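You operate a simulated robot arm through the tools that you are given. There is no shell and no other tool. Be economical: measure what you need, move in short steps, check, and stop when the job is done.

Carry out the task below with a simulated robot arm. There is one attempt and no reset: what you move stays moved.

## Task
Fit the yellow peg in the teal boat and stand the boat on the felt.
Fine: hold the boat in the vice for the fit; vice knob back at free.
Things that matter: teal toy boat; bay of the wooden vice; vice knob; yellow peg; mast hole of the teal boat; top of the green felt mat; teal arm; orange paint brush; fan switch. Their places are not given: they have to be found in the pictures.

The check looks at the end state, three seconds after you hand in, the way a careful person would. Anything else that was tipped, shoved, dropped, spilled or broken makes it a failure.

## Robot
A 6-joint arm with a two-finger parallel gripper, fixed in place. Base frame: the origin is at the foot of the arm, x ahead of it, y to its left, z up; the work surface is at about z = 5. Units: mm, rad, N and s.
With the tool pointing down near the work surface it reaches from about 120 to 500 mm from the base axis. Its first joint turns from -1.257 to 1.257 rad. Payload 0.65 kg.
The tool frame sits at the grasp point between the pads (the TCP): z along the fingers, y along the line on which they close. The tips reach 25 mm beyond it. The gripper opens to 76 mm. The fingers are 18 mm wide and 10 mm thick; the gripper's body (36 by 78 mm) begins 45 mm behind the TCP.
Orientation is told as [roll, pitch, yaw] about the base's x, y, z axes, in that order, counted from this pose: with the fingers straight down and closing along the base's y, the tool's x points along the base's -x, its y along +y and its z along -z.

## Interface
- The arm moves only by the tool servo_tool. Its argument "commands" is a list of rows, each a list of 6 numbers: the shift along the tool's x, y, z in mm, then the turn, a rotation vector about the tool's x, y, z in rad. In form: [[dx, dy, dz, rx, ry, rz], ...]. A call has 1 to 10 rows; each row shifts and turns the commanded pose from where the row before left it, along the tool's axes as they then stand. "jaw" is the finger opening in mm, from 0 to 76, set as the call begins (left out, the last holds). A row lasts 0.2 s, in which the tool goes at most 50 mm and 0.15 rad; a call with a longer step from one row to the next is refused whole, and so is a gripper value outside its range. Where a pose cannot be reached the arm comes as near as it can. A force on the tool above 40 N (or 10 N above the force at the start of the call, whichever is more), or a blocked arm, ends the call early, and 0.2 s more pass. The fingers move at their own pace (about 108 mm/s each) and stop on an object; they squeeze with about 41 N. The grip force told is the motor's: it shows also when the fingers shut on nothing. Time passes only in rows, and 0.2 s behind the last, so rows that do not move let the fingers close. The reply holds the time, the measured pose of the TCP, the force on the tool along the base axes, the opening and the grip force, in the units named above and with some noise, and new pictures: "pictures" is both (left out), scene, wrist or none.
- Cameras (640 x 400 px; columns grow to the right, rows downward): "scene" is fixed at [62.9, 274.8, 416.5]; the picture's right is [-0.71, -0.70, 0.00], its down [-0.32, 0.32, -0.89] and it looks along [0.63, -0.63, -0.46] (base axes); focal length 255 px, centre (320, 200). "wrist" rides on the gripper at [-28, 0, -45] in the tool frame; the picture's right is [0.00, -1.00, 0.00], its down [0.97, 0.00, -0.24] and it looks along [0.24, 0.00, 0.97] (tool axes); focal length 218 px, centre (320, 200).
- measure_at(camera, pixels): there is no depth. For up to 12 entries [column, row, z] of the newest picture of that camera ("zoom" is the newest enlarged one), the place [x, y] in the base frame at which the ray of that pixel passes the height z, good to about 2 mm. The clock stands still meanwhile.
- zoom(camera, box): a new picture of the part [left, top, right, bottom] of that camera's present view, enlarged. The clock stands still meanwhile.
- hand_in(): hands the job in; it is judged then, once.

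Go step by step. Measure first, check grasps and placings, and put right what went wrong. The budget is 80 turns and 120 pictures, counting those below and the enlarged ones. Unless the task says otherwise, let go and move clear before handing in, and close with one line.

The tools are called after "Request:" by a JSON object that holds its "api" and its "payload". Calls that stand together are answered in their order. servo_tool: Moves the arm, as the interface text tells. Its arguments: {"type":"object","properties":{"commands":{"type":"array","items":{"type":"array","items":{"type":"number"}}},"jaw":{"type":"number"},"pictures":{"type":"string","enum":["both","scene","wrist","none"]}},"required":["commands"]} The other tools are called the same way: measure_at (camera, pixels) gives the place at which the rays of pixels pass given heights; zoom (camera, box) takes an enlarged picture of a part of a camera's view; hand_in () hands the job in.

At the start:

```text
time: 0.0
tcp_pos: [275.8, -143.8, 320.0]
tool_rot: [0.001, -0.003, 0.0]
wrist_force: [1.1, 0.8, 0.4]
grip_width: 76.2
grasp_force: 0.0
```

scene: 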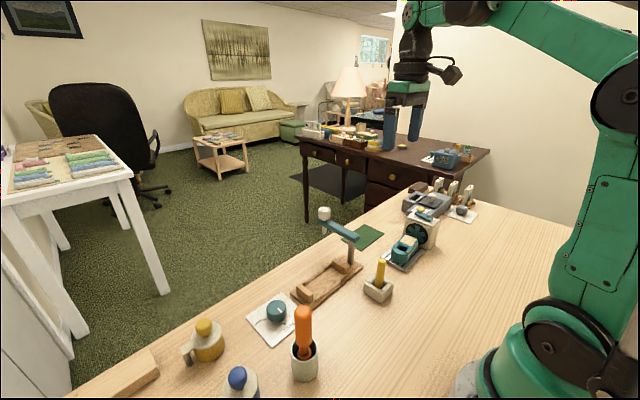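
wrist: 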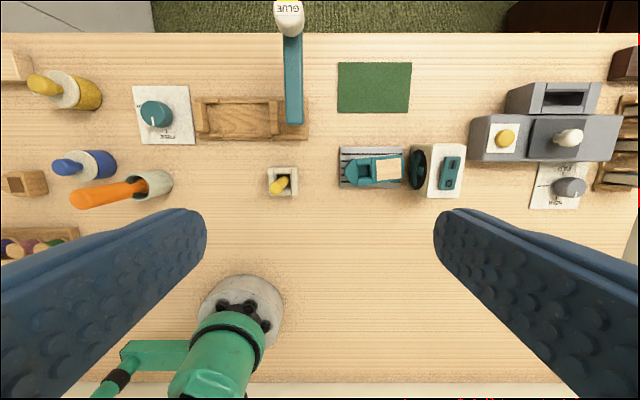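

The wrist picture shows the vice near (240,118) with the teal knob at (157,113), the peg at (280,183), the boat at (375,170) beside the fan, and the felt at (374,88). I'll enlarge these to learn the details.

Request:
{"api": "zoom", "payload": {"camera": "wrist", "box": [120, 0, 320, 210]}}

Request:
{"api": "zoom", "payload": {"camera": "wrist", "box": [320, 50, 480, 210]}}

Request:
{"api": "zoom", "payload": {"camera": "scene", "box": [230, 190, 410, 390]}}

Request:
{"api": "zoom", "payload": {"camera": "scene", "box": [330, 170, 490, 300]}}

```text
1.90 times, centred on (220, 105) of wrist
```

zoom: 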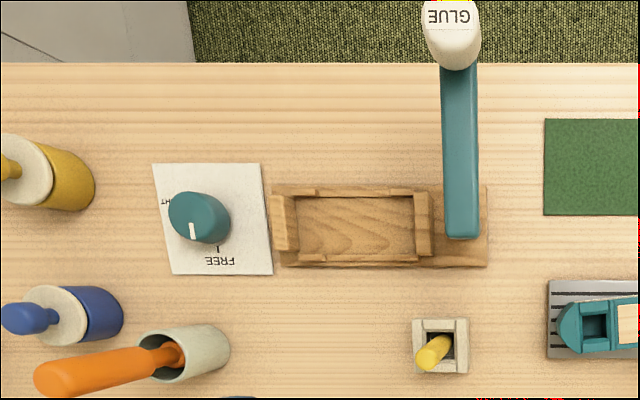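

```text
2.50 times, centred on (400, 130) of wrist
```

zoom: 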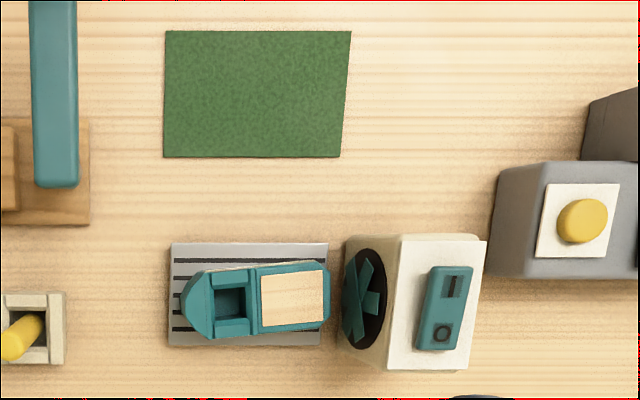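

```text
2.00 times, centred on (320, 290) of scene
```

zoom: 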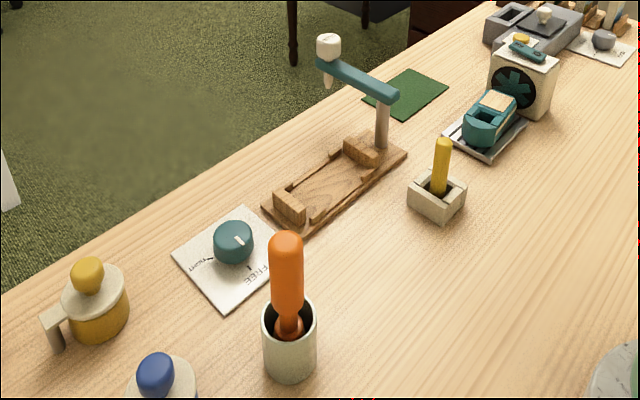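

```text
3.08 times, centred on (410, 235) of scene
```

zoom: 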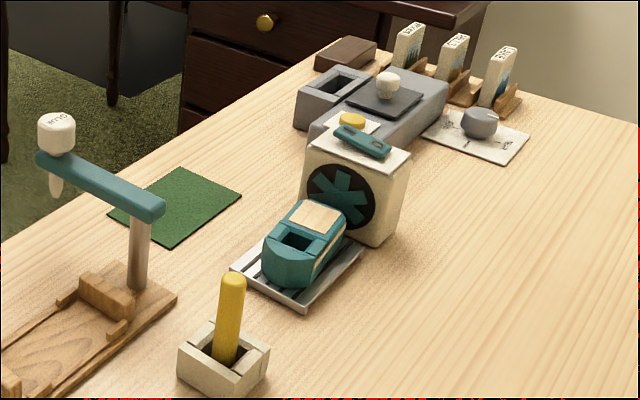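

The mast hole seems to be the dark square in the boat's fore part. I'll measure key points in the wrist view at plausible heights.

Request:
{"api": "measure_at", "payload": {"camera": "wrist", "pixels": [[340, 148, 10], [402, 187, 10], [346, 171, 35], [402, 169, 35], [377, 171, 35], [267, 168, 30], [298, 168, 30], [298, 195, 30], [338, 63, 6], [411, 63, 6], [408, 113, 6], [338, 113, 6]]}}

Request:
{"api": "measure_at", "payload": {"camera": "wrist", "pixels": [[205, 98, 15], [205, 140, 15], [308, 100, 15], [308, 138, 15], [208, 118, 30], [250, 118, 15], [254, 118, 30], [157, 113, 25], [134, 88, 5], [195, 143, 5], [293, 120, 110], [290, 10, 110]]}}

Request:
{"api": "measure_at", "payload": {"camera": "scene", "pixels": [[381, 261, 70], [381, 261, 80], [381, 261, 60], [378, 290, 20], [353, 238, 110], [353, 238, 100], [352, 265, 15], [277, 305, 30], [277, 305, 25], [277, 322, 5], [405, 250, 35], [391, 247, 40]]}}

```text
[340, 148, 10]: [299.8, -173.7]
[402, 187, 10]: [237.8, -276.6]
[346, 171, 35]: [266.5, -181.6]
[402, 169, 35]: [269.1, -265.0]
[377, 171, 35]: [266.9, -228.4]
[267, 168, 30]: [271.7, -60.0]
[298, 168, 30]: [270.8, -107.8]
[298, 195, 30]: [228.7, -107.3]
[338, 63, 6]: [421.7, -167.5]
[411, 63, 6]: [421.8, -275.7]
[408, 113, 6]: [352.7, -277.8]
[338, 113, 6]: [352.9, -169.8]
```

```text
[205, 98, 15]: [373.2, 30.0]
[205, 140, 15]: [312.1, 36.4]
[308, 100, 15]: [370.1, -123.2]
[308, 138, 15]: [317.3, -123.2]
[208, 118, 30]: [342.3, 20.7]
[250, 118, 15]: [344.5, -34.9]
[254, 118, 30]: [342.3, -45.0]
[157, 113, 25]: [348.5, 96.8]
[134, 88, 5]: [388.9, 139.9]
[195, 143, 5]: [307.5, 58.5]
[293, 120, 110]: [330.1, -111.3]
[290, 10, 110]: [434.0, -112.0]
```

```text
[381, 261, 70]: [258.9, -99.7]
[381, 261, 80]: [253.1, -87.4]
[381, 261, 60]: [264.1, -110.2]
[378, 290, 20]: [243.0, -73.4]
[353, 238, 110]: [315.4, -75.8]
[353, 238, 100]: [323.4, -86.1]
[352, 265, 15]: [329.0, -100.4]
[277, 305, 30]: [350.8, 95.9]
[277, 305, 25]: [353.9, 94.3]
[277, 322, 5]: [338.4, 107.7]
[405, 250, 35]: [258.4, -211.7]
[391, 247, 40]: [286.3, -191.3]
```

The boat lies along y around (267,-223) and the bay around (343,-12) also runs along y. I'll move down over the boat for a closer look.

Request:
{"api": "servo_tool", "payload": {"commands": [[2.7, -20, 42, 0, 0, 0], [2.7, -20, 42, 0, 0, 0], [2.7, -20, 42, 0, 0, 0], [2.7, -20, 30, 0, 0, 0], [0, 0, 0, 0, 0, 0]]}}

```text
time: 1.2
tcp_pos: [263.0, -221.7, 163.8]
tool_rot: [0.0, -0.005, 0.001]
wrist_force: [-0.4, -0.7, -0.6]
grip_width: 76.2
grasp_force: 0.1
```

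scene: 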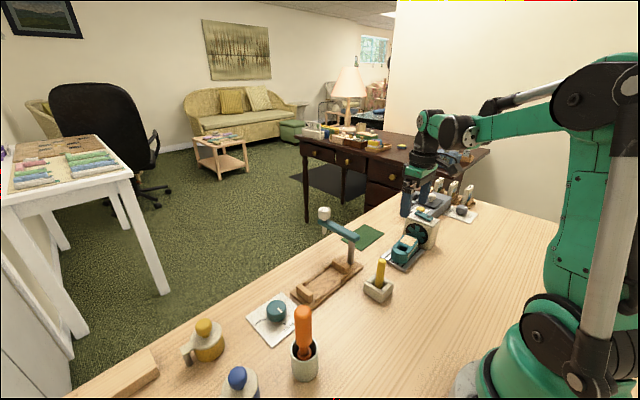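
wrist: 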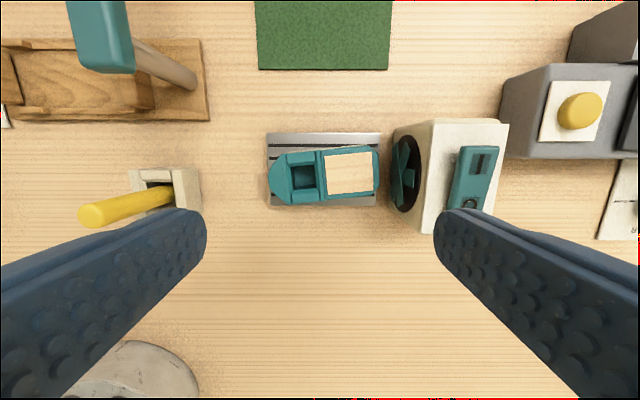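

The boat is clear at (323,175). I'll enlarge it and measure the glue arm and boat.

Request:
{"api": "zoom", "payload": {"camera": "wrist", "box": [250, 120, 410, 220]}}

Request:
{"api": "zoom", "payload": {"camera": "scene", "box": [370, 215, 450, 280]}}

Request:
{"api": "measure_at", "payload": {"camera": "wrist", "pixels": [[268, 178, 30], [380, 147, 30], [380, 198, 30], [325, 150, 30], [325, 204, 30], [303, 178, 30], [268, 178, 40], [380, 172, 40], [303, 178, 40], [100, 70, 90], [100, 70, 80], [190, 87, 15]]}}

```text
4.00 times, centred on (330, 170) of wrist
```

zoom: 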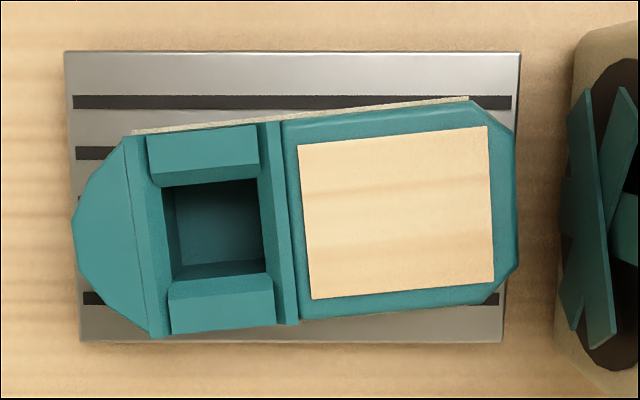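

```text
6.15 times, centred on (410, 248) of scene
```

zoom: 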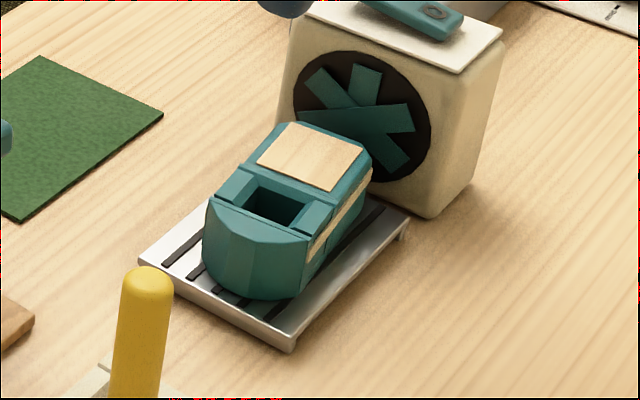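

```text
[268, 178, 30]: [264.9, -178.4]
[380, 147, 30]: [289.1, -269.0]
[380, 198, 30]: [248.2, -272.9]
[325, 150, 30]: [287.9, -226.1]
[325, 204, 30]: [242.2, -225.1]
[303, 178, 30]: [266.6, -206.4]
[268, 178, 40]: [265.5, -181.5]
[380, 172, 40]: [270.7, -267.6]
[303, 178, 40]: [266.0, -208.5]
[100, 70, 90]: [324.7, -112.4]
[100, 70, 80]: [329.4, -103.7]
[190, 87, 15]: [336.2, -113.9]
```

The boat is yawed about 0.1 rad, roughly 46 wide, with its square hole at about (266,-208). Next I'll look at the bay, knob and peg from above.

Request:
{"api": "servo_tool", "payload": {"commands": [[-16, 40, -6, 0, 0, 0], [-16, 40, -6, 0, 0, 0], [-16, 40, -6, 0, 0, 0], [-16, 40, -6, 0, 0, 0], [-6, 22, -2, 0, 0, 0], [0, 0, 0, 0, 0, 0]], "pictures": "wrist"}}

Request:
{"api": "zoom", "payload": {"camera": "scene", "box": [290, 200, 400, 310]}}

```text
time: 2.6
tcp_pos: [335.5, -40.4, 191.0]
tool_rot: [0.0, -0.004, 0.0]
wrist_force: [0.5, 0.2, -0.4]
grip_width: 76.2
grasp_force: 0.2
```

wrist: 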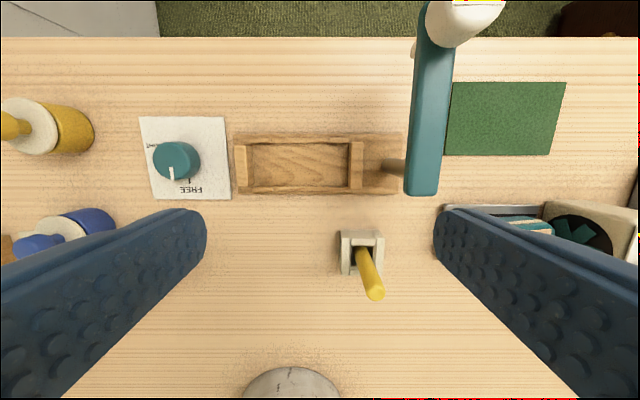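

```text
3.64 times, centred on (345, 255) of scene
```

zoom: 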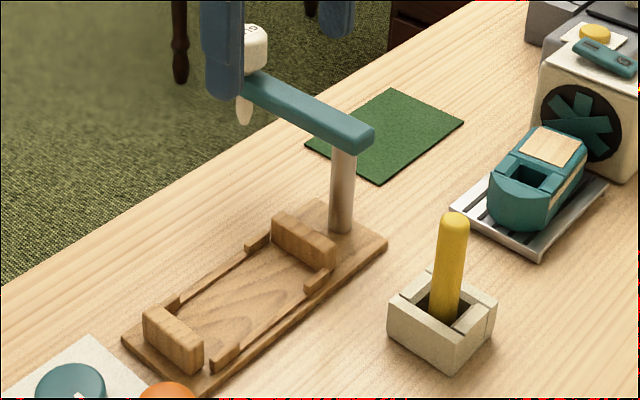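

The bay lies between the end jaws at (240,166) and (356,165). I'll enlarge it and measure its edges, the knob and the peg.

Request:
{"api": "zoom", "payload": {"camera": "wrist", "box": [130, 100, 450, 300]}}

Request:
{"api": "measure_at", "payload": {"camera": "wrist", "pixels": [[247, 166, 30], [247, 166, 12], [349, 165, 30], [349, 165, 12], [300, 144, 15], [300, 186, 15], [300, 144, 12], [300, 186, 12], [375, 293, 75], [375, 293, 80], [362, 252, 25], [362, 252, 15]]}}

Request:
{"api": "measure_at", "payload": {"camera": "wrist", "pixels": [[175, 160, 25], [175, 160, 30], [172, 174, 25], [188, 183, 5], [340, 230, 25], [383, 230, 25], [342, 273, 25], [384, 268, 25], [375, 293, 70], [425, 192, 80], [425, 192, 90], [432, 40, 90]]}}

```text
2.00 times, centred on (290, 200) of wrist
```

zoom: 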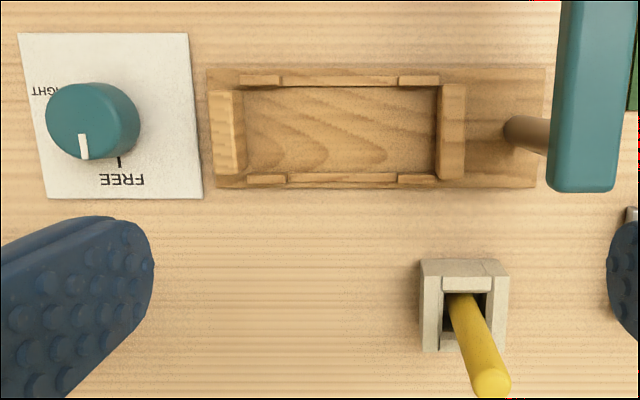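

```text
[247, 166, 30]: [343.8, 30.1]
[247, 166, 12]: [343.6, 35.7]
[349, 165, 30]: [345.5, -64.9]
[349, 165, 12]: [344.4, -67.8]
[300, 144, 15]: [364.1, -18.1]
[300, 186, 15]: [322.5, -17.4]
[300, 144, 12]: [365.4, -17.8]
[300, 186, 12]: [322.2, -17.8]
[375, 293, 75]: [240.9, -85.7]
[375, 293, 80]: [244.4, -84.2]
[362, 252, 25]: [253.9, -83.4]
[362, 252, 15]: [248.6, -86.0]
```

```text
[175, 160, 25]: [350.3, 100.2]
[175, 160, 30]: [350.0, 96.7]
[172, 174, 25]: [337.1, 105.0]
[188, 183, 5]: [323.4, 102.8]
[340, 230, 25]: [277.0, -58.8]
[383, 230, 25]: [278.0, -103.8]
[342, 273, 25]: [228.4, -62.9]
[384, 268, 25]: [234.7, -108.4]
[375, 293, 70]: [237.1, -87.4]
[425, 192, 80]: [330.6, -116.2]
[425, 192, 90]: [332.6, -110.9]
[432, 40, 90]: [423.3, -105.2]
```

The bay spans x≈322–366, y≈-67 to 35; the knob sits at FREE around (350,98), with TIGHT reached by turning clockwise as seen from above. I'll yaw the gripper by +1.67 to grip the boat across its sides.

Request:
{"api": "servo_tool", "payload": {"commands": [[0, 0, 0, 0, 0, -0.149], [0, 0, 0, 0, 0, -0.149], [0, 0, 0, 0, 0, -0.149], [0, 0, 0, 0, 0, -0.149], [0, 0, 0, 0, 0, -0.149], [0, 0, 0, 0, 0, -0.149], [0, 0, 0, 0, 0, -0.149], [0, 0, 0, 0, 0, -0.149], [0, 0, 0, 0, 0, -0.149], [0, 0, 0, 0, 0, -0.149]], "pictures": "none"}}

Request:
{"api": "servo_tool", "payload": {"commands": [[0, 0, 0, 0, 0, -0.093], [0, 0, 0, 0, 0, -0.093], [0, 0, 0, 0, 0, 0]], "pictures": "wrist"}}

```text
time: 4.8
tcp_pos: [334.6, -41.1, 189.3]
tool_rot: [-0.004, -0.002, 1.494]
wrist_force: [0.3, -0.4, 0.1]
grip_width: 75.9
grasp_force: 0.0
```

```text
time: 5.6
tcp_pos: [335.5, -41.5, 189.5]
tool_rot: [-0.003, -0.001, 1.679]
wrist_force: [0.4, -0.5, -0.1]
grip_width: 76.0
grasp_force: 0.1
```

wrist: 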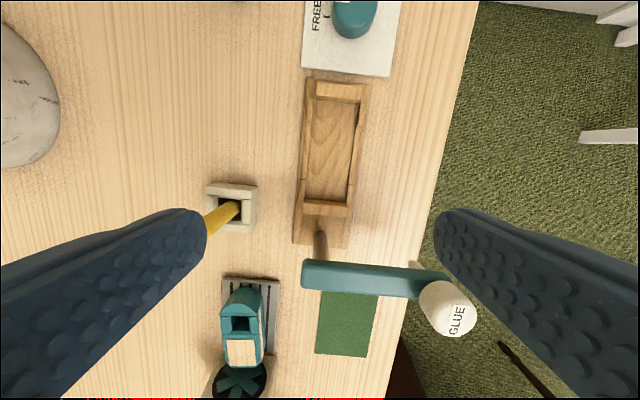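

Rotation worked. Moving above the boat at about z=130.

Request:
{"api": "servo_tool", "payload": {"commands": [[34.3, 17.5, 11.9, 0, 0, 0], [34.3, 17.5, 11.9, 0, 0, 0], [34.3, 17.5, 11.9, 0, 0, 0], [34.3, 17.5, 11.9, 0, 0, 0], [34.3, 17.5, 11.9, 0, 0, 0], [0, 0, 0, 0, 0, 0]]}}

```text
time: 7.0
tcp_pos: [266.1, -221.4, 131.4]
tool_rot: [-0.004, 0.0, 1.677]
wrist_force: [-0.8, -0.1, 0.4]
grip_width: 76.2
grasp_force: 0.2
```

scene: 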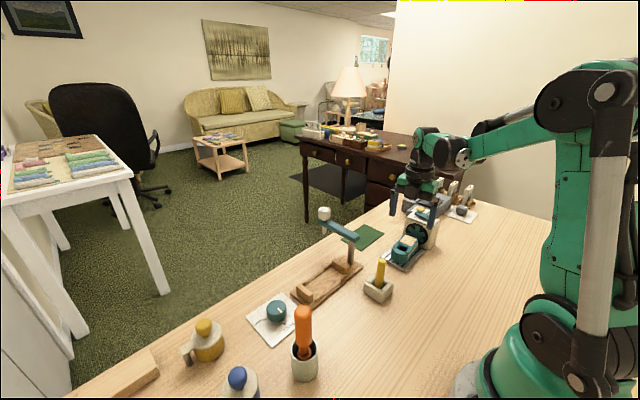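
wrist: 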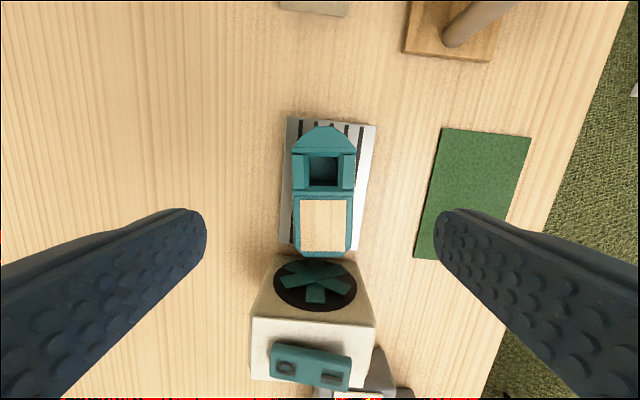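

The boat is centred at column 323 and aligned with the fingers. I'll shift 1.5 mm and descend to TCP z≈48 so the tips clear the rack and later the bay rails.

Request:
{"api": "servo_tool", "payload": {"commands": [[1, -1.5, 30, 0, 0, 0], [0, 0, 30, 0, 0, 0], [0, 0, 15, 0, 0, 0], [0, 0, 8, 0, 0, 0], [0, 0, 0, 0, 0, 0]]}}

Request:
{"api": "zoom", "payload": {"camera": "scene", "box": [370, 190, 450, 280]}}

```text
time: 8.2
tcp_pos: [269.0, -222.9, 48.6]
tool_rot: [-0.004, -0.001, 1.677]
wrist_force: [-0.9, 0.2, -0.3]
grip_width: 75.8
grasp_force: 0.0
```

scene: 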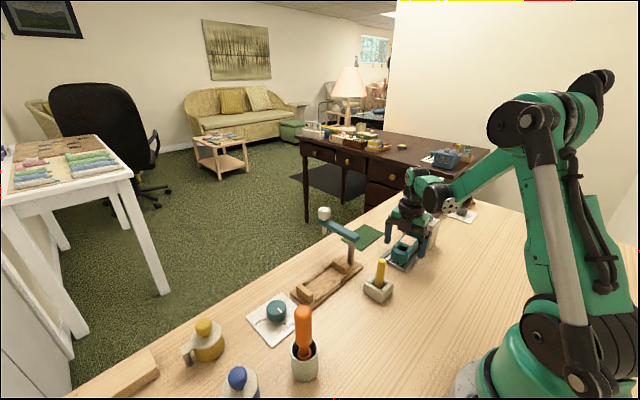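
wrist: 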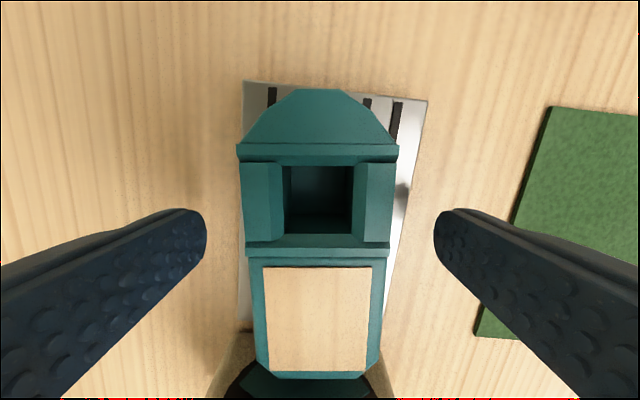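

```text
4.44 times, centred on (410, 235) of scene
```

zoom: 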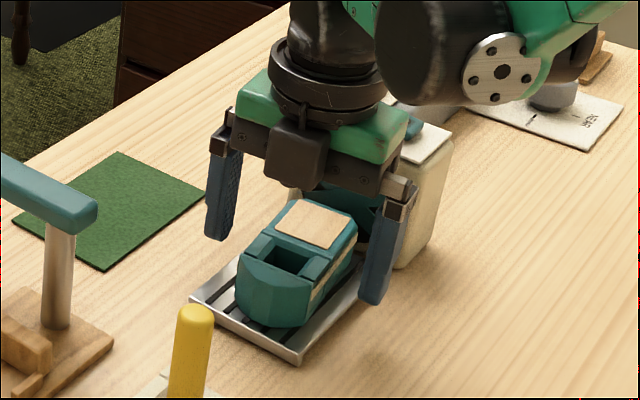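

The fingers straddle the boat cleanly (boat columns 240–398, fingers at 205 and 435). Close.

Request:
{"api": "servo_tool", "payload": {"commands": [[0, 0, 0, 0, 0, 0], [0, 0, 0, 0, 0, 0], [0, 0, 0, 0, 0, 0], [0, 0, 0, 0, 0, 0]], "jaw": 20, "pictures": "wrist"}}

```text
time: 9.2
tcp_pos: [268.1, -222.3, 47.2]
tool_rot: [-0.003, -0.001, 1.678]
wrist_force: [-0.1, 1.1, 0.1]
grip_width: 39.1
grasp_force: 41.0
```

wrist: 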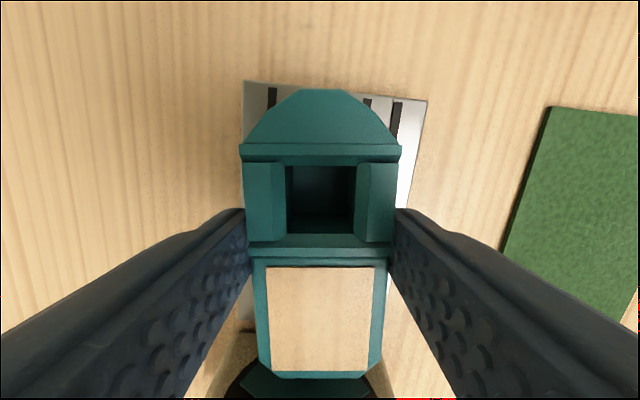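

Gripped at 39.1 mm with 41 N. Lift straight up.

Request:
{"api": "servo_tool", "payload": {"commands": [[0, 0, -15, 0, 0, 0], [0, 0, -25, 0, 0, 0], [0, 0, -38, 0, 0, 0], [0, 0, -38, 0, 0, 0], [0, 0, 0, 0, 0, 0]]}}

Request:
{"api": "zoom", "payload": {"camera": "scene", "box": [360, 160, 460, 280]}}

```text
time: 10.4
tcp_pos: [270.4, -221.7, 163.1]
tool_rot: [-0.003, 0.0, 1.677]
wrist_force: [-0.6, 0.0, -0.4]
grip_width: 39.1
grasp_force: 40.7
```

scene: 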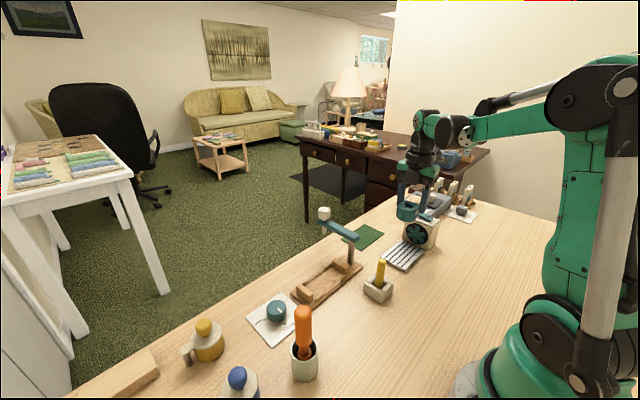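
wrist: 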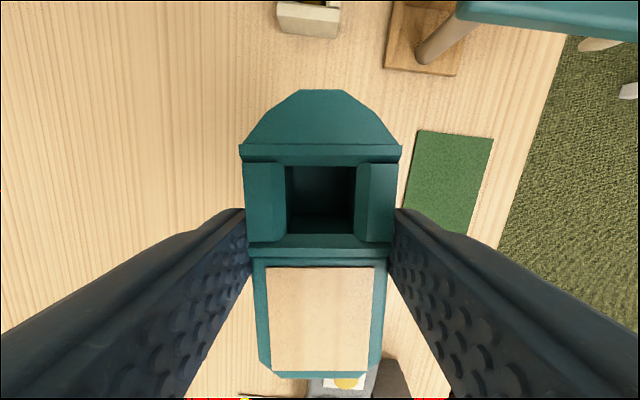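

```text
3.33 times, centred on (410, 220) of scene
```

zoom: 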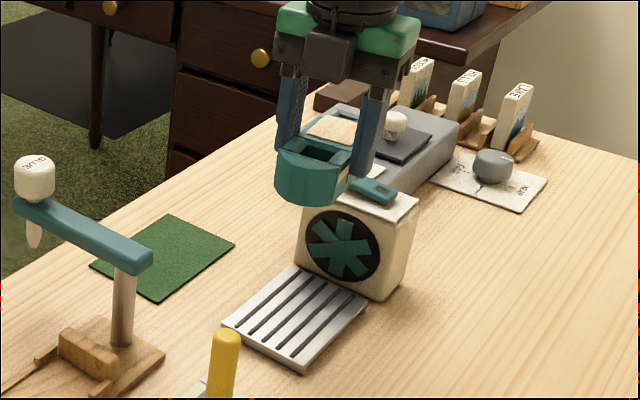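

The boat is centred in the grip (hole about 15 mm to the bow side of the TCP). I'll straighten yaw to π/2 and move over the bay at (343.5,-18).

Request:
{"api": "servo_tool", "payload": {"commands": [[0, 0, 0, 0, 0, 0.106], [-40.7, -14.6, 0, 0, 0, 0], [-40.7, -14.6, 0, 0, 0, 0], [-40.7, -14.6, 0, 0, 0, 0], [-40.7, -14.6, 0, 0, 0, 0], [-40.7, -14.6, 0, 0, 0, 0], [0, 0, 0, 0, 0, 0]]}}

Request:
{"api": "zoom", "payload": {"camera": "scene", "box": [270, 180, 400, 310]}}

```text
time: 12.0
tcp_pos: [340.5, -17.5, 163.5]
tool_rot: [-0.003, 0.0, 1.57]
wrist_force: [-0.6, 0.2, -1.0]
grip_width: 39.4
grasp_force: 41.2
```

scene: 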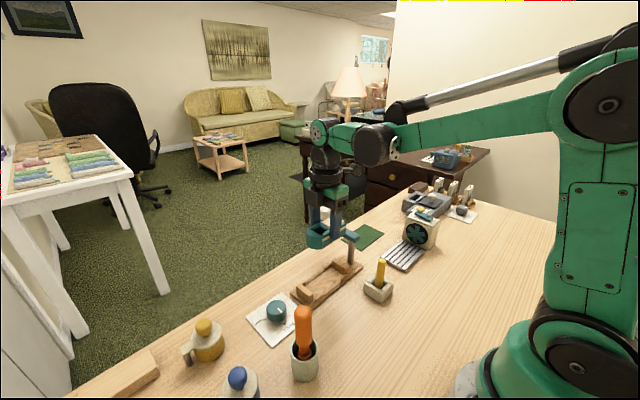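
wrist: 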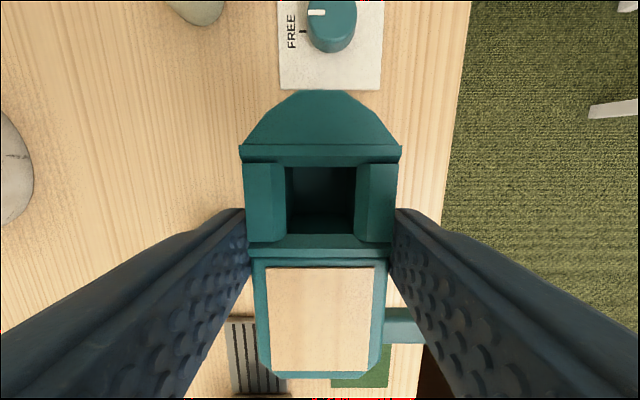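

```text
3.08 times, centred on (335, 245) of scene
```

zoom: 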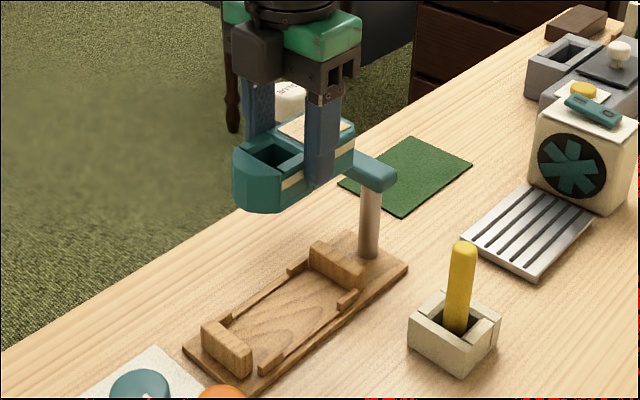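

The boat hovers over the bay; the reading is x=340.5 where I want ~343.3. I'll correct 2.5 mm and descend to z≈85, then inspect.

Request:
{"api": "servo_tool", "payload": {"commands": [[0, -2.5, 25, 0, 0, 0], [0, 0, 30, 0, 0, 0], [0, 0, 23, 0, 0, 0], [0, 0, 0, 0, 0, 0], [0, 0, 0, 0, 0, 0]]}}

Request:
{"api": "zoom", "payload": {"camera": "scene", "box": [280, 210, 370, 310]}}

Request:
{"api": "servo_tool", "payload": {"commands": [[0, 0, 0, 0, 0, 0]], "pictures": "none"}}

Request:
{"api": "servo_tool", "payload": {"commands": [[0, 0, 0, 0, 0, 0]], "pictures": "none"}}

```text
time: 13.2
tcp_pos: [344.0, -16.8, 86.1]
tool_rot: [-0.005, 0.001, 1.569]
wrist_force: [0.4, -0.4, -1.2]
grip_width: 39.1
grasp_force: 41.2
```

scene: 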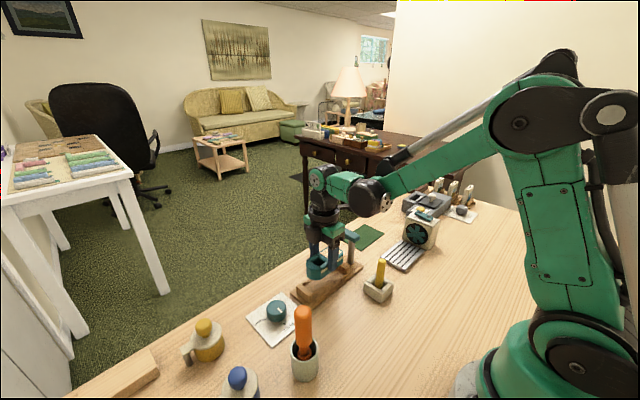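
wrist: 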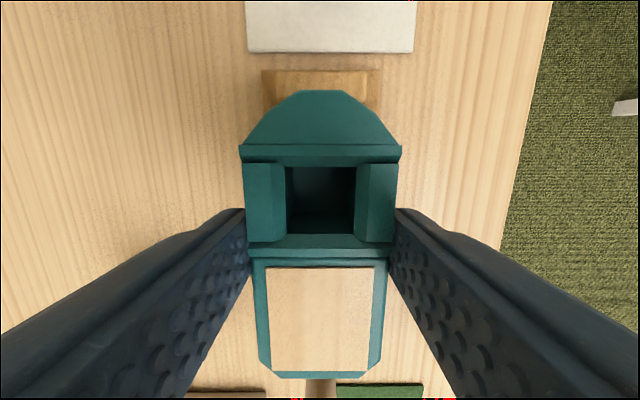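

```text
4.00 times, centred on (325, 260) of scene
```

zoom: 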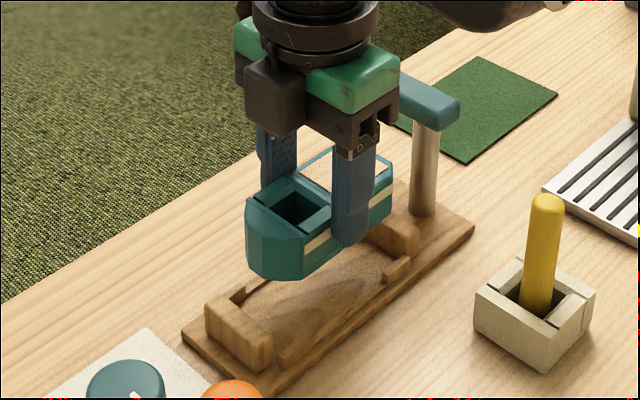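

```text
time: 13.6
tcp_pos: [345.9, -17.9, 84.7]
tool_rot: [-0.004, 0.0, 1.57]
wrist_force: [-0.7, -0.4, 0.1]
grip_width: 39.2
grasp_force: 41.2
```

```text
time: 14.0
tcp_pos: [344.2, -17.6, 86.7]
tool_rot: [-0.003, 0.001, 1.571]
wrist_force: [0.4, -0.3, -0.4]
grip_width: 39.0
grasp_force: 41.2
```

In the wrist view the vice's end at columns 262–381 is centred with the boat (column 321). I'll check the edges closely before lowering.

Request:
{"api": "zoom", "payload": {"camera": "wrist", "box": [230, 40, 410, 150]}}

```text
3.56 times, centred on (320, 95) of wrist
```

zoom: 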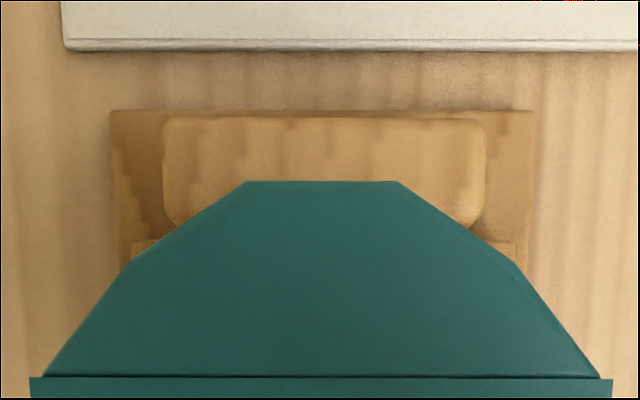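

Aligned laterally within 0.5 mm, with 6–9 mm clearance to each jaw. Lower in steps to TCP z≈52.

Request:
{"api": "servo_tool", "payload": {"commands": [[0, 0, 15, 0, 0, 0], [0, 0, 10, 0, 0, 0], [0, 0, 5, 0, 0, 0], [0, 0, 3.5, 0, 0, 0], [0, 0, 0, 0, 0, 0]], "pictures": "none"}}

Request:
{"api": "zoom", "payload": {"camera": "scene", "box": [280, 220, 370, 310]}}

```text
time: 15.2
tcp_pos: [344.4, -19.0, 51.9]
tool_rot: [-0.004, 0.0, 1.571]
wrist_force: [-0.4, 0.0, -0.5]
grip_width: 39.0
grasp_force: 40.9
```

```text
4.44 times, centred on (325, 265) of scene
```

zoom: 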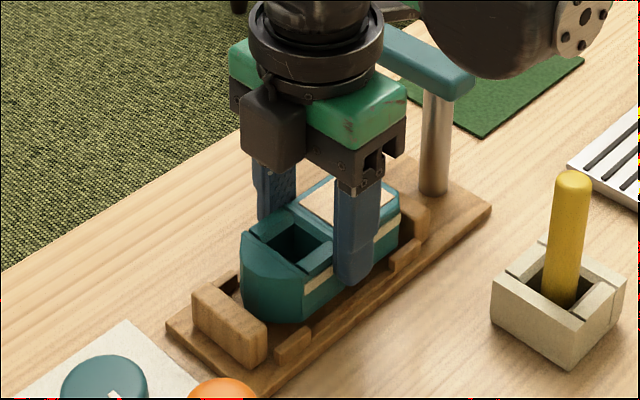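

No contact yet (force near 0) and the boat sits inside the jaws. Continue down slowly.

Request:
{"api": "servo_tool", "payload": {"commands": [[0, 0, 1.5, 0, 0, 0], [0, 0, 1, 0, 0, 0]], "pictures": "none"}}

Request:
{"api": "servo_tool", "payload": {"commands": [[0, 0, 1, 0, 0, 0], [0, 0, 0, 0, 0, 0]], "pictures": "none"}}

Request:
{"api": "zoom", "payload": {"camera": "scene", "box": [280, 220, 370, 310]}}

```text
time: 15.8
tcp_pos: [344.0, -17.6, 49.8]
tool_rot: [-0.003, 0.0, 1.571]
wrist_force: [-0.1, 0.9, -0.1]
grip_width: 39.4
grasp_force: 40.8
```

```text
time: 16.4
tcp_pos: [344.6, -17.9, 48.1]
tool_rot: [-0.003, 0.001, 1.571]
wrist_force: [0.4, 0.4, -0.5]
grip_width: 39.5
grasp_force: 41.4
```

```text
4.44 times, centred on (325, 265) of scene
```

zoom: 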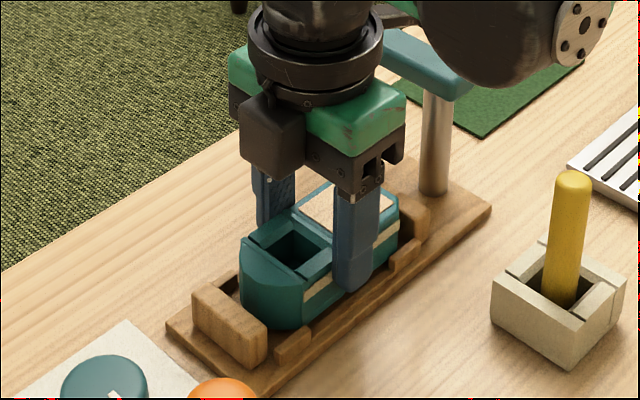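

Still no contact. Keep lowering by 1 mm steps.

Request:
{"api": "servo_tool", "payload": {"commands": [[0, 0, 1, 0, 0, 0], [0, 0, 0, 0, 0, 0]], "pictures": "none"}}

Request:
{"api": "servo_tool", "payload": {"commands": [[0, 0, 1, 0, 0, 0], [0, 0, 0, 0, 0, 0]], "pictures": "none"}}

Request:
{"api": "servo_tool", "payload": {"commands": [[0, 0, 1, 0, 0, 0], [0, 0, 0, 0, 0, 0]], "pictures": "none"}}

Request:
{"api": "zoom", "payload": {"camera": "scene", "box": [280, 220, 370, 310]}}

```text
time: 17.0
tcp_pos: [344.4, -18.3, 48.3]
tool_rot: [-0.005, 0.0, 1.57]
wrist_force: [0.0, 0.6, -0.6]
grip_width: 39.1
grasp_force: 41.2
```

```text
time: 17.6
tcp_pos: [343.6, -17.9, 48.2]
tool_rot: [-0.005, 0.0, 1.57]
wrist_force: [0.0, 1.0, -0.9]
grip_width: 39.2
grasp_force: 40.9
```

```text
time: 18.2
tcp_pos: [343.9, -17.2, 44.9]
tool_rot: [-0.003, 0.0, 1.571]
wrist_force: [-0.6, -0.6, -0.1]
grip_width: 39.0
grasp_force: 40.6
```

```text
4.44 times, centred on (325, 265) of scene
```

zoom: 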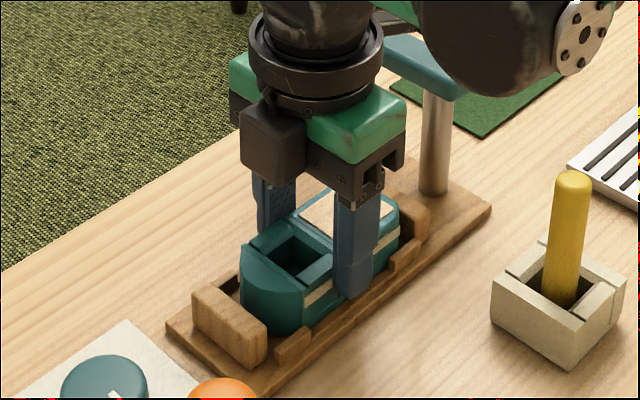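

Still free. Continue.

Request:
{"api": "servo_tool", "payload": {"commands": [[0, 0, 1, 0, 0, 0], [0, 0, 0, 0, 0, 0]], "pictures": "none"}}

Request:
{"api": "servo_tool", "payload": {"commands": [[0, 0, 1, 0, 0, 0], [0, 0, 0, 0, 0, 0]], "pictures": "none"}}

Request:
{"api": "zoom", "payload": {"camera": "scene", "box": [295, 240, 355, 310]}}

```text
time: 18.8
tcp_pos: [343.5, -17.2, 45.6]
tool_rot: [-0.003, 0.001, 1.57]
wrist_force: [0.4, -1.3, -0.6]
grip_width: 39.2
grasp_force: 40.5
```

```text
time: 19.4
tcp_pos: [343.3, -17.6, 43.9]
tool_rot: [-0.002, 0.001, 1.571]
wrist_force: [-5.1, -2.2, 36.2]
grip_width: 39.2
grasp_force: 41.5
```

```text
5.71 times, centred on (325, 275) of scene
```

zoom: 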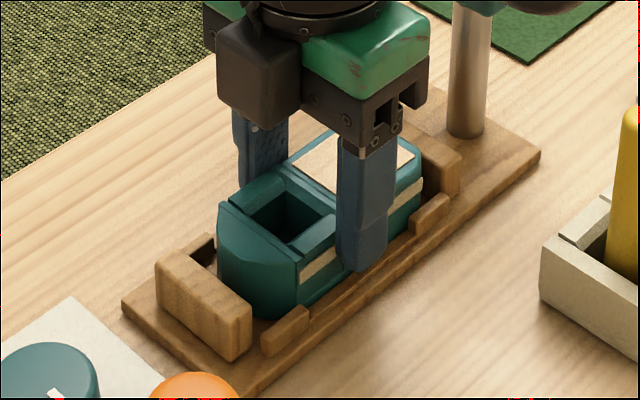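

Contact: 36 N upward at z≈44; the boat is seated between the jaws. Ease off slightly and open moderately.

Request:
{"api": "servo_tool", "payload": {"commands": [[0, 0, -0.7, 0, 0, 0], [0, 0, 0, 0, 0, 0]], "pictures": "none"}}

Request:
{"api": "servo_tool", "payload": {"commands": [[0, 0, 0, 0, 0, 0], [0, 0, 0, 0, 0, 0]], "jaw": 60, "pictures": "wrist"}}

```text
time: 20.0
tcp_pos: [342.9, -16.9, 44.4]
tool_rot: [-0.004, -0.003, 1.573]
wrist_force: [-2.1, 0.7, 10.3]
grip_width: 39.4
grasp_force: 41.2
```

```text
time: 20.6
tcp_pos: [343.1, -17.5, 43.7]
tool_rot: [-0.002, 0.001, 1.571]
wrist_force: [-0.1, 0.0, -0.2]
grip_width: 59.9
grasp_force: 0.0
```

wrist: 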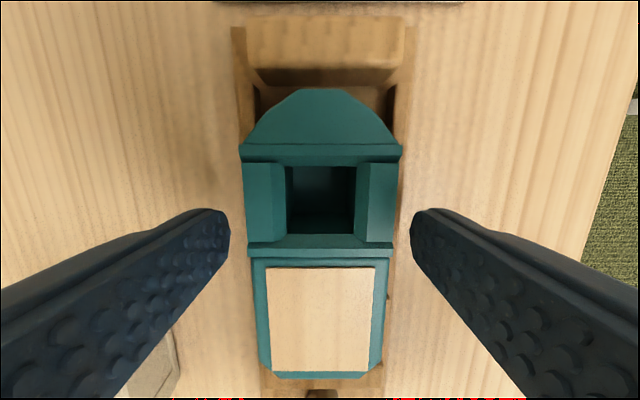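

The boat is released and sits squarely in the bay. Rise and go to look at the knob from above.

Request:
{"api": "servo_tool", "payload": {"commands": [[0, 0, -20, 0, 0, 0], [0, 0, -40, 0, 0, 0], [0, 0, -40, 0, 0, 0], [-45, -4, 0, 0, 0, 0], [-45, -3, 0, 0, 0, 0], [0, 0, 0, 0, 0, 0]]}}

Request:
{"api": "zoom", "payload": {"camera": "wrist", "box": [240, 120, 400, 230]}}

```text
time: 22.0
tcp_pos: [351.0, 73.3, 143.6]
tool_rot: [-0.005, 0.001, 1.571]
wrist_force: [-0.1, 0.2, -0.5]
grip_width: 60.1
grasp_force: 0.1
```

scene: 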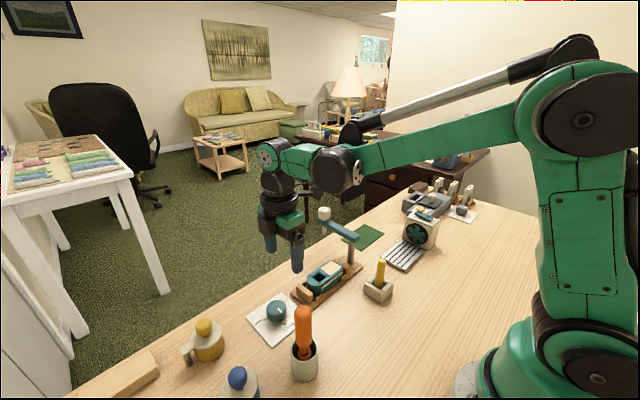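
wrist: 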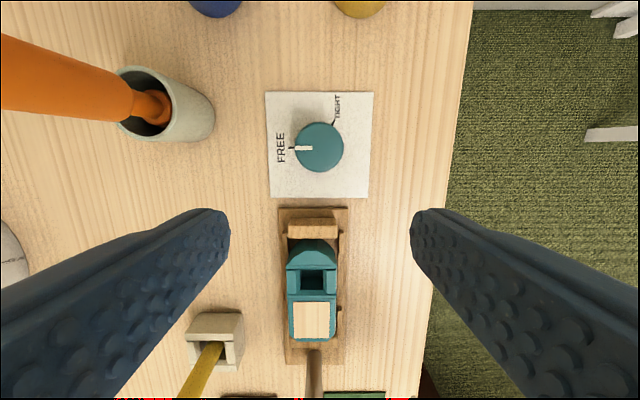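

```text
3.64 times, centred on (320, 175) of wrist
```

zoom: 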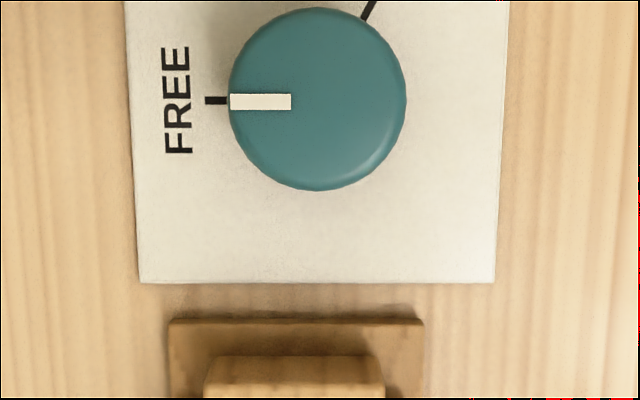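

The pointer at left of the knob aligns with FREE; TIGHT's tick lies 120° clockwise. The knob is at about (351,101), directly under the camera; I'll move over it and descend to z≈36.

Request:
{"api": "servo_tool", "payload": {"commands": [[-28, 0, 20, 0, 0, 0], [0, 0, 35, 0, 0, 0], [0, 0, 30, 0, 0, 0], [0, 0, 15, 0, 0, 0], [0, 0, 7, 0, 0, 0], [0, 0, 0, 0, 0, 0]]}}

Request:
{"api": "zoom", "payload": {"camera": "scene", "box": [230, 240, 350, 360]}}

```text
time: 23.4
tcp_pos: [352.0, 100.0, 36.1]
tool_rot: [-0.002, -0.001, 1.572]
wrist_force: [-0.2, 1.5, -0.2]
grip_width: 60.2
grasp_force: 0.0
```

scene: 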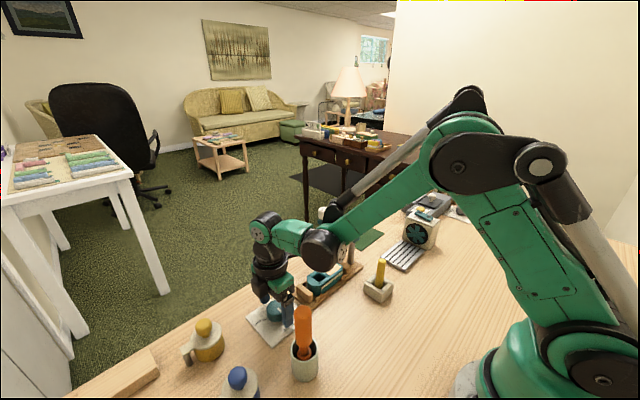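
wrist: 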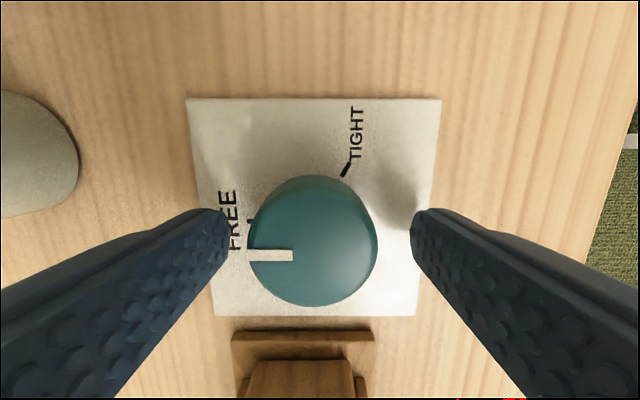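

```text
3.33 times, centred on (290, 300) of scene
```

zoom: 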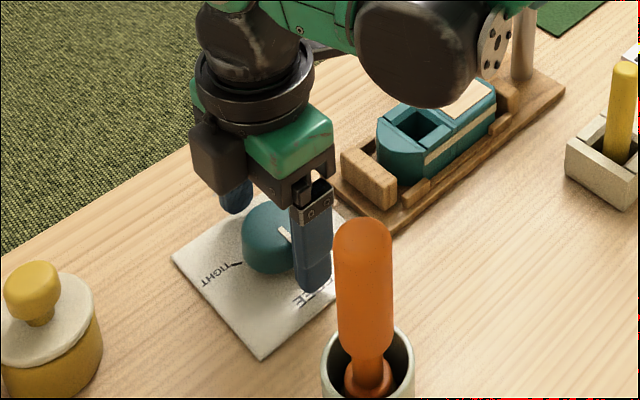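

The pointer row 255 matches the TCP axis row, but the knob's centre column is 313, so shift ~2 mm along tool y, then grip.

Request:
{"api": "servo_tool", "payload": {"commands": [[0, 2, 0, 0, 0, 0], [0, 0, 0, 0, 0, 0]], "pictures": "none"}}

Request:
{"api": "servo_tool", "payload": {"commands": [[0, 0, 0, 0, 0, 0], [0, 0, 0, 0, 0, 0], [0, 0, 0, 0, 0, 0]], "jaw": 20, "pictures": "wrist"}}

```text
time: 24.0
tcp_pos: [349.1, 100.5, 36.5]
tool_rot: [-0.003, 0.001, 1.572]
wrist_force: [0.2, 0.4, -0.8]
grip_width: 60.0
grasp_force: 0.0
```

```text
time: 24.8
tcp_pos: [351.8, 100.6, 36.2]
tool_rot: [-0.003, 0.001, 1.571]
wrist_force: [3.6, 0.3, -3.0]
grip_width: 37.1
grasp_force: 45.3
```

wrist: 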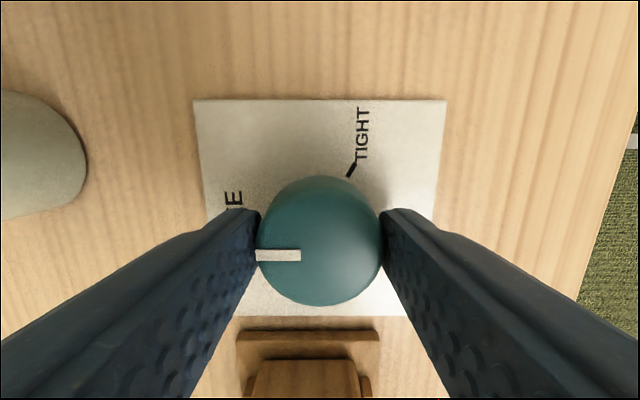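

Knob gripped at 37 mm. Turn clockwise (tool rz positive), first half.

Request:
{"api": "servo_tool", "payload": {"commands": [[0, 0, 0, 0, 0, 0.14], [0, 0, 0, 0, 0, 0.14], [0, 0, 0, 0, 0, 0.14], [0, 0, 0, 0, 0, 0.14], [0, 0, 0, 0, 0, 0.14], [0, 0, 0, 0, 0, 0.14], [0, 0, 0, 0, 0, 0.14], [0, 0, 0, 0, 0, 0]], "pictures": "wrist"}}

```text
time: 26.6
tcp_pos: [348.9, 100.7, 37.5]
tool_rot: [-0.005, -0.006, 0.589]
wrist_force: [21.2, -6.2, 7.9]
grip_width: 37.2
grasp_force: 44.8
```

wrist: 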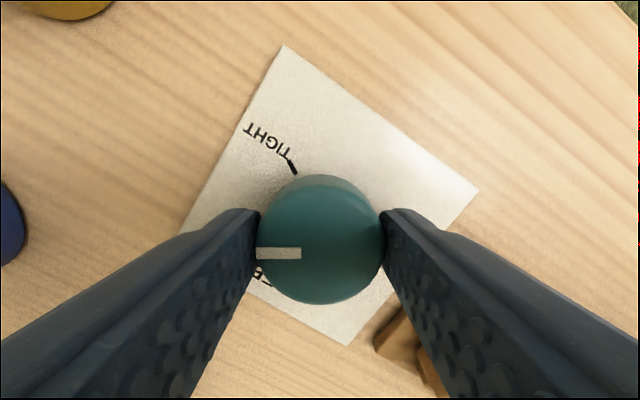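

The pointer turns with the fingers; side force is 21 N in +x, so I'll shift 1 mm to relieve it and turn the rest.

Request:
{"api": "servo_tool", "payload": {"commands": [[-0.8, -0.55, 0, 0, 0, 0], [0, 0, 0, 0, 0, 0.139], [0, 0, 0, 0, 0, 0.139], [0, 0, 0, 0, 0, 0.139], [0, 0, 0, 0, 0, 0.139], [0, 0, 0, 0, 0, 0.139], [0, 0, 0, 0, 0, 0.139], [0, 0, 0, 0, 0, 0.139], [0, 0, 0, 0, 0, 0.139], [0, 0, 0, 0, 0, 0]]}}

Request:
{"api": "zoom", "payload": {"camera": "wrist", "box": [200, 100, 440, 320]}}

```text
time: 28.8
tcp_pos: [349.4, 99.8, 37.1]
tool_rot: [0.001, -0.005, -0.523]
wrist_force: [14.6, -13.0, -18.8]
grip_width: 37.2
grasp_force: 45.0
```

scene: 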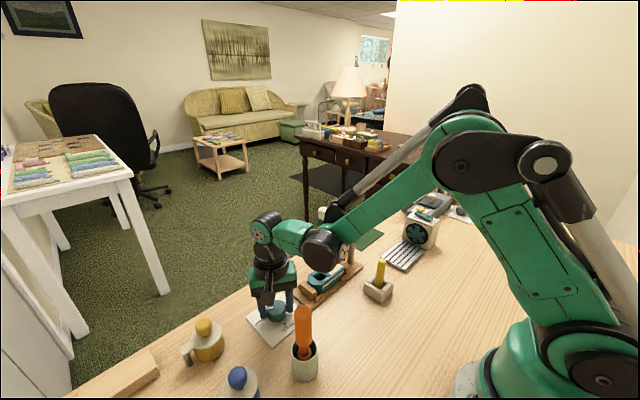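
wrist: 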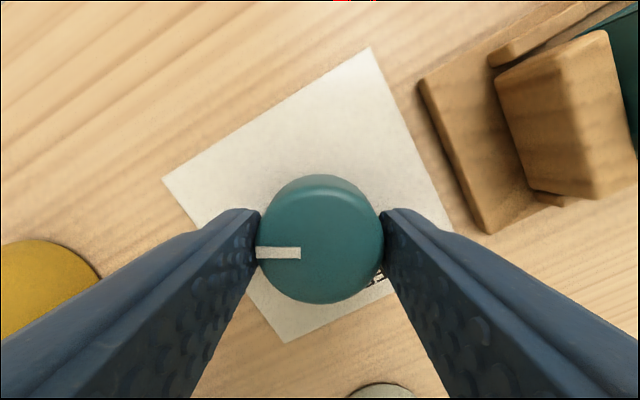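

```text
1.82 times, centred on (320, 210) of wrist
```

zoom: 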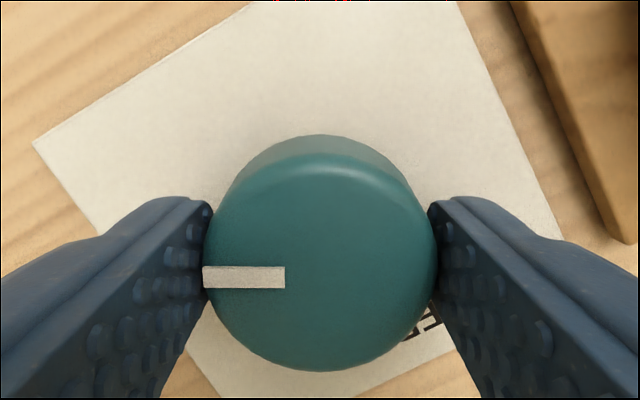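

The tool turned the full 120° with the pointer. Release, rise straight up, and check knob and vice.

Request:
{"api": "servo_tool", "payload": {"commands": [[0, 0, 0, 0, 0, 0], [0, 0, 0, 0, 0, 0]], "jaw": 60, "pictures": "none"}}

Request:
{"api": "servo_tool", "payload": {"commands": [[0, 0, -20, 0, 0, 0], [0, 0, -45, 0, 0, 0], [0, 0, -45, 0, 0, 0], [0, 0, -20, 0, 0, 0], [0, 0, 0, 0, 0, 0]], "pictures": "wrist"}}

Request:
{"api": "zoom", "payload": {"camera": "scene", "box": [230, 230, 380, 350]}}

```text
time: 29.4
tcp_pos: [349.6, 100.7, 38.2]
tool_rot: [0.002, -0.001, -0.52]
wrist_force: [-0.1, -0.2, 0.6]
grip_width: 60.1
grasp_force: 0.1
```

```text
time: 30.6
tcp_pos: [348.5, 100.0, 166.2]
tool_rot: [0.002, -0.001, -0.521]
wrist_force: [0.5, 0.5, -1.1]
grip_width: 60.1
grasp_force: 0.2
```

wrist: 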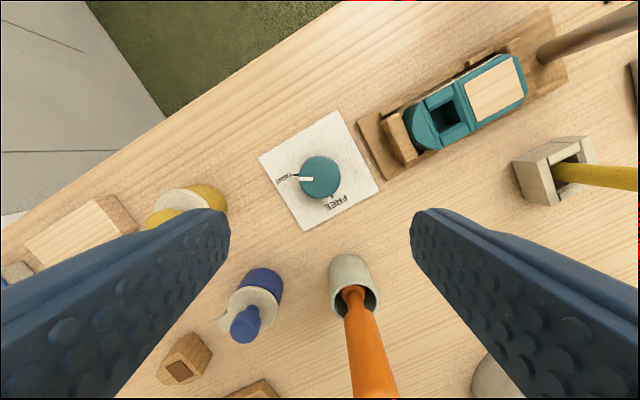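

```text
3.33 times, centred on (305, 290) of scene
```

zoom: 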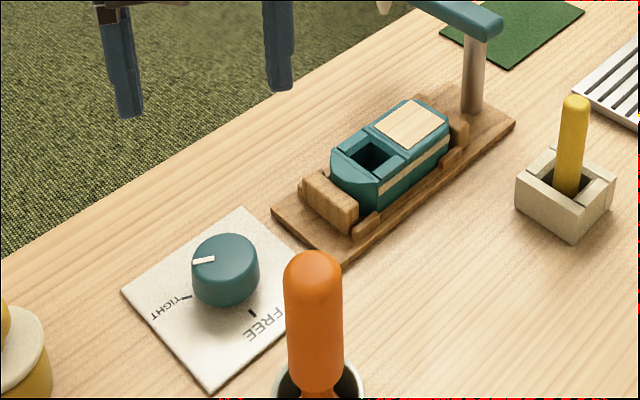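

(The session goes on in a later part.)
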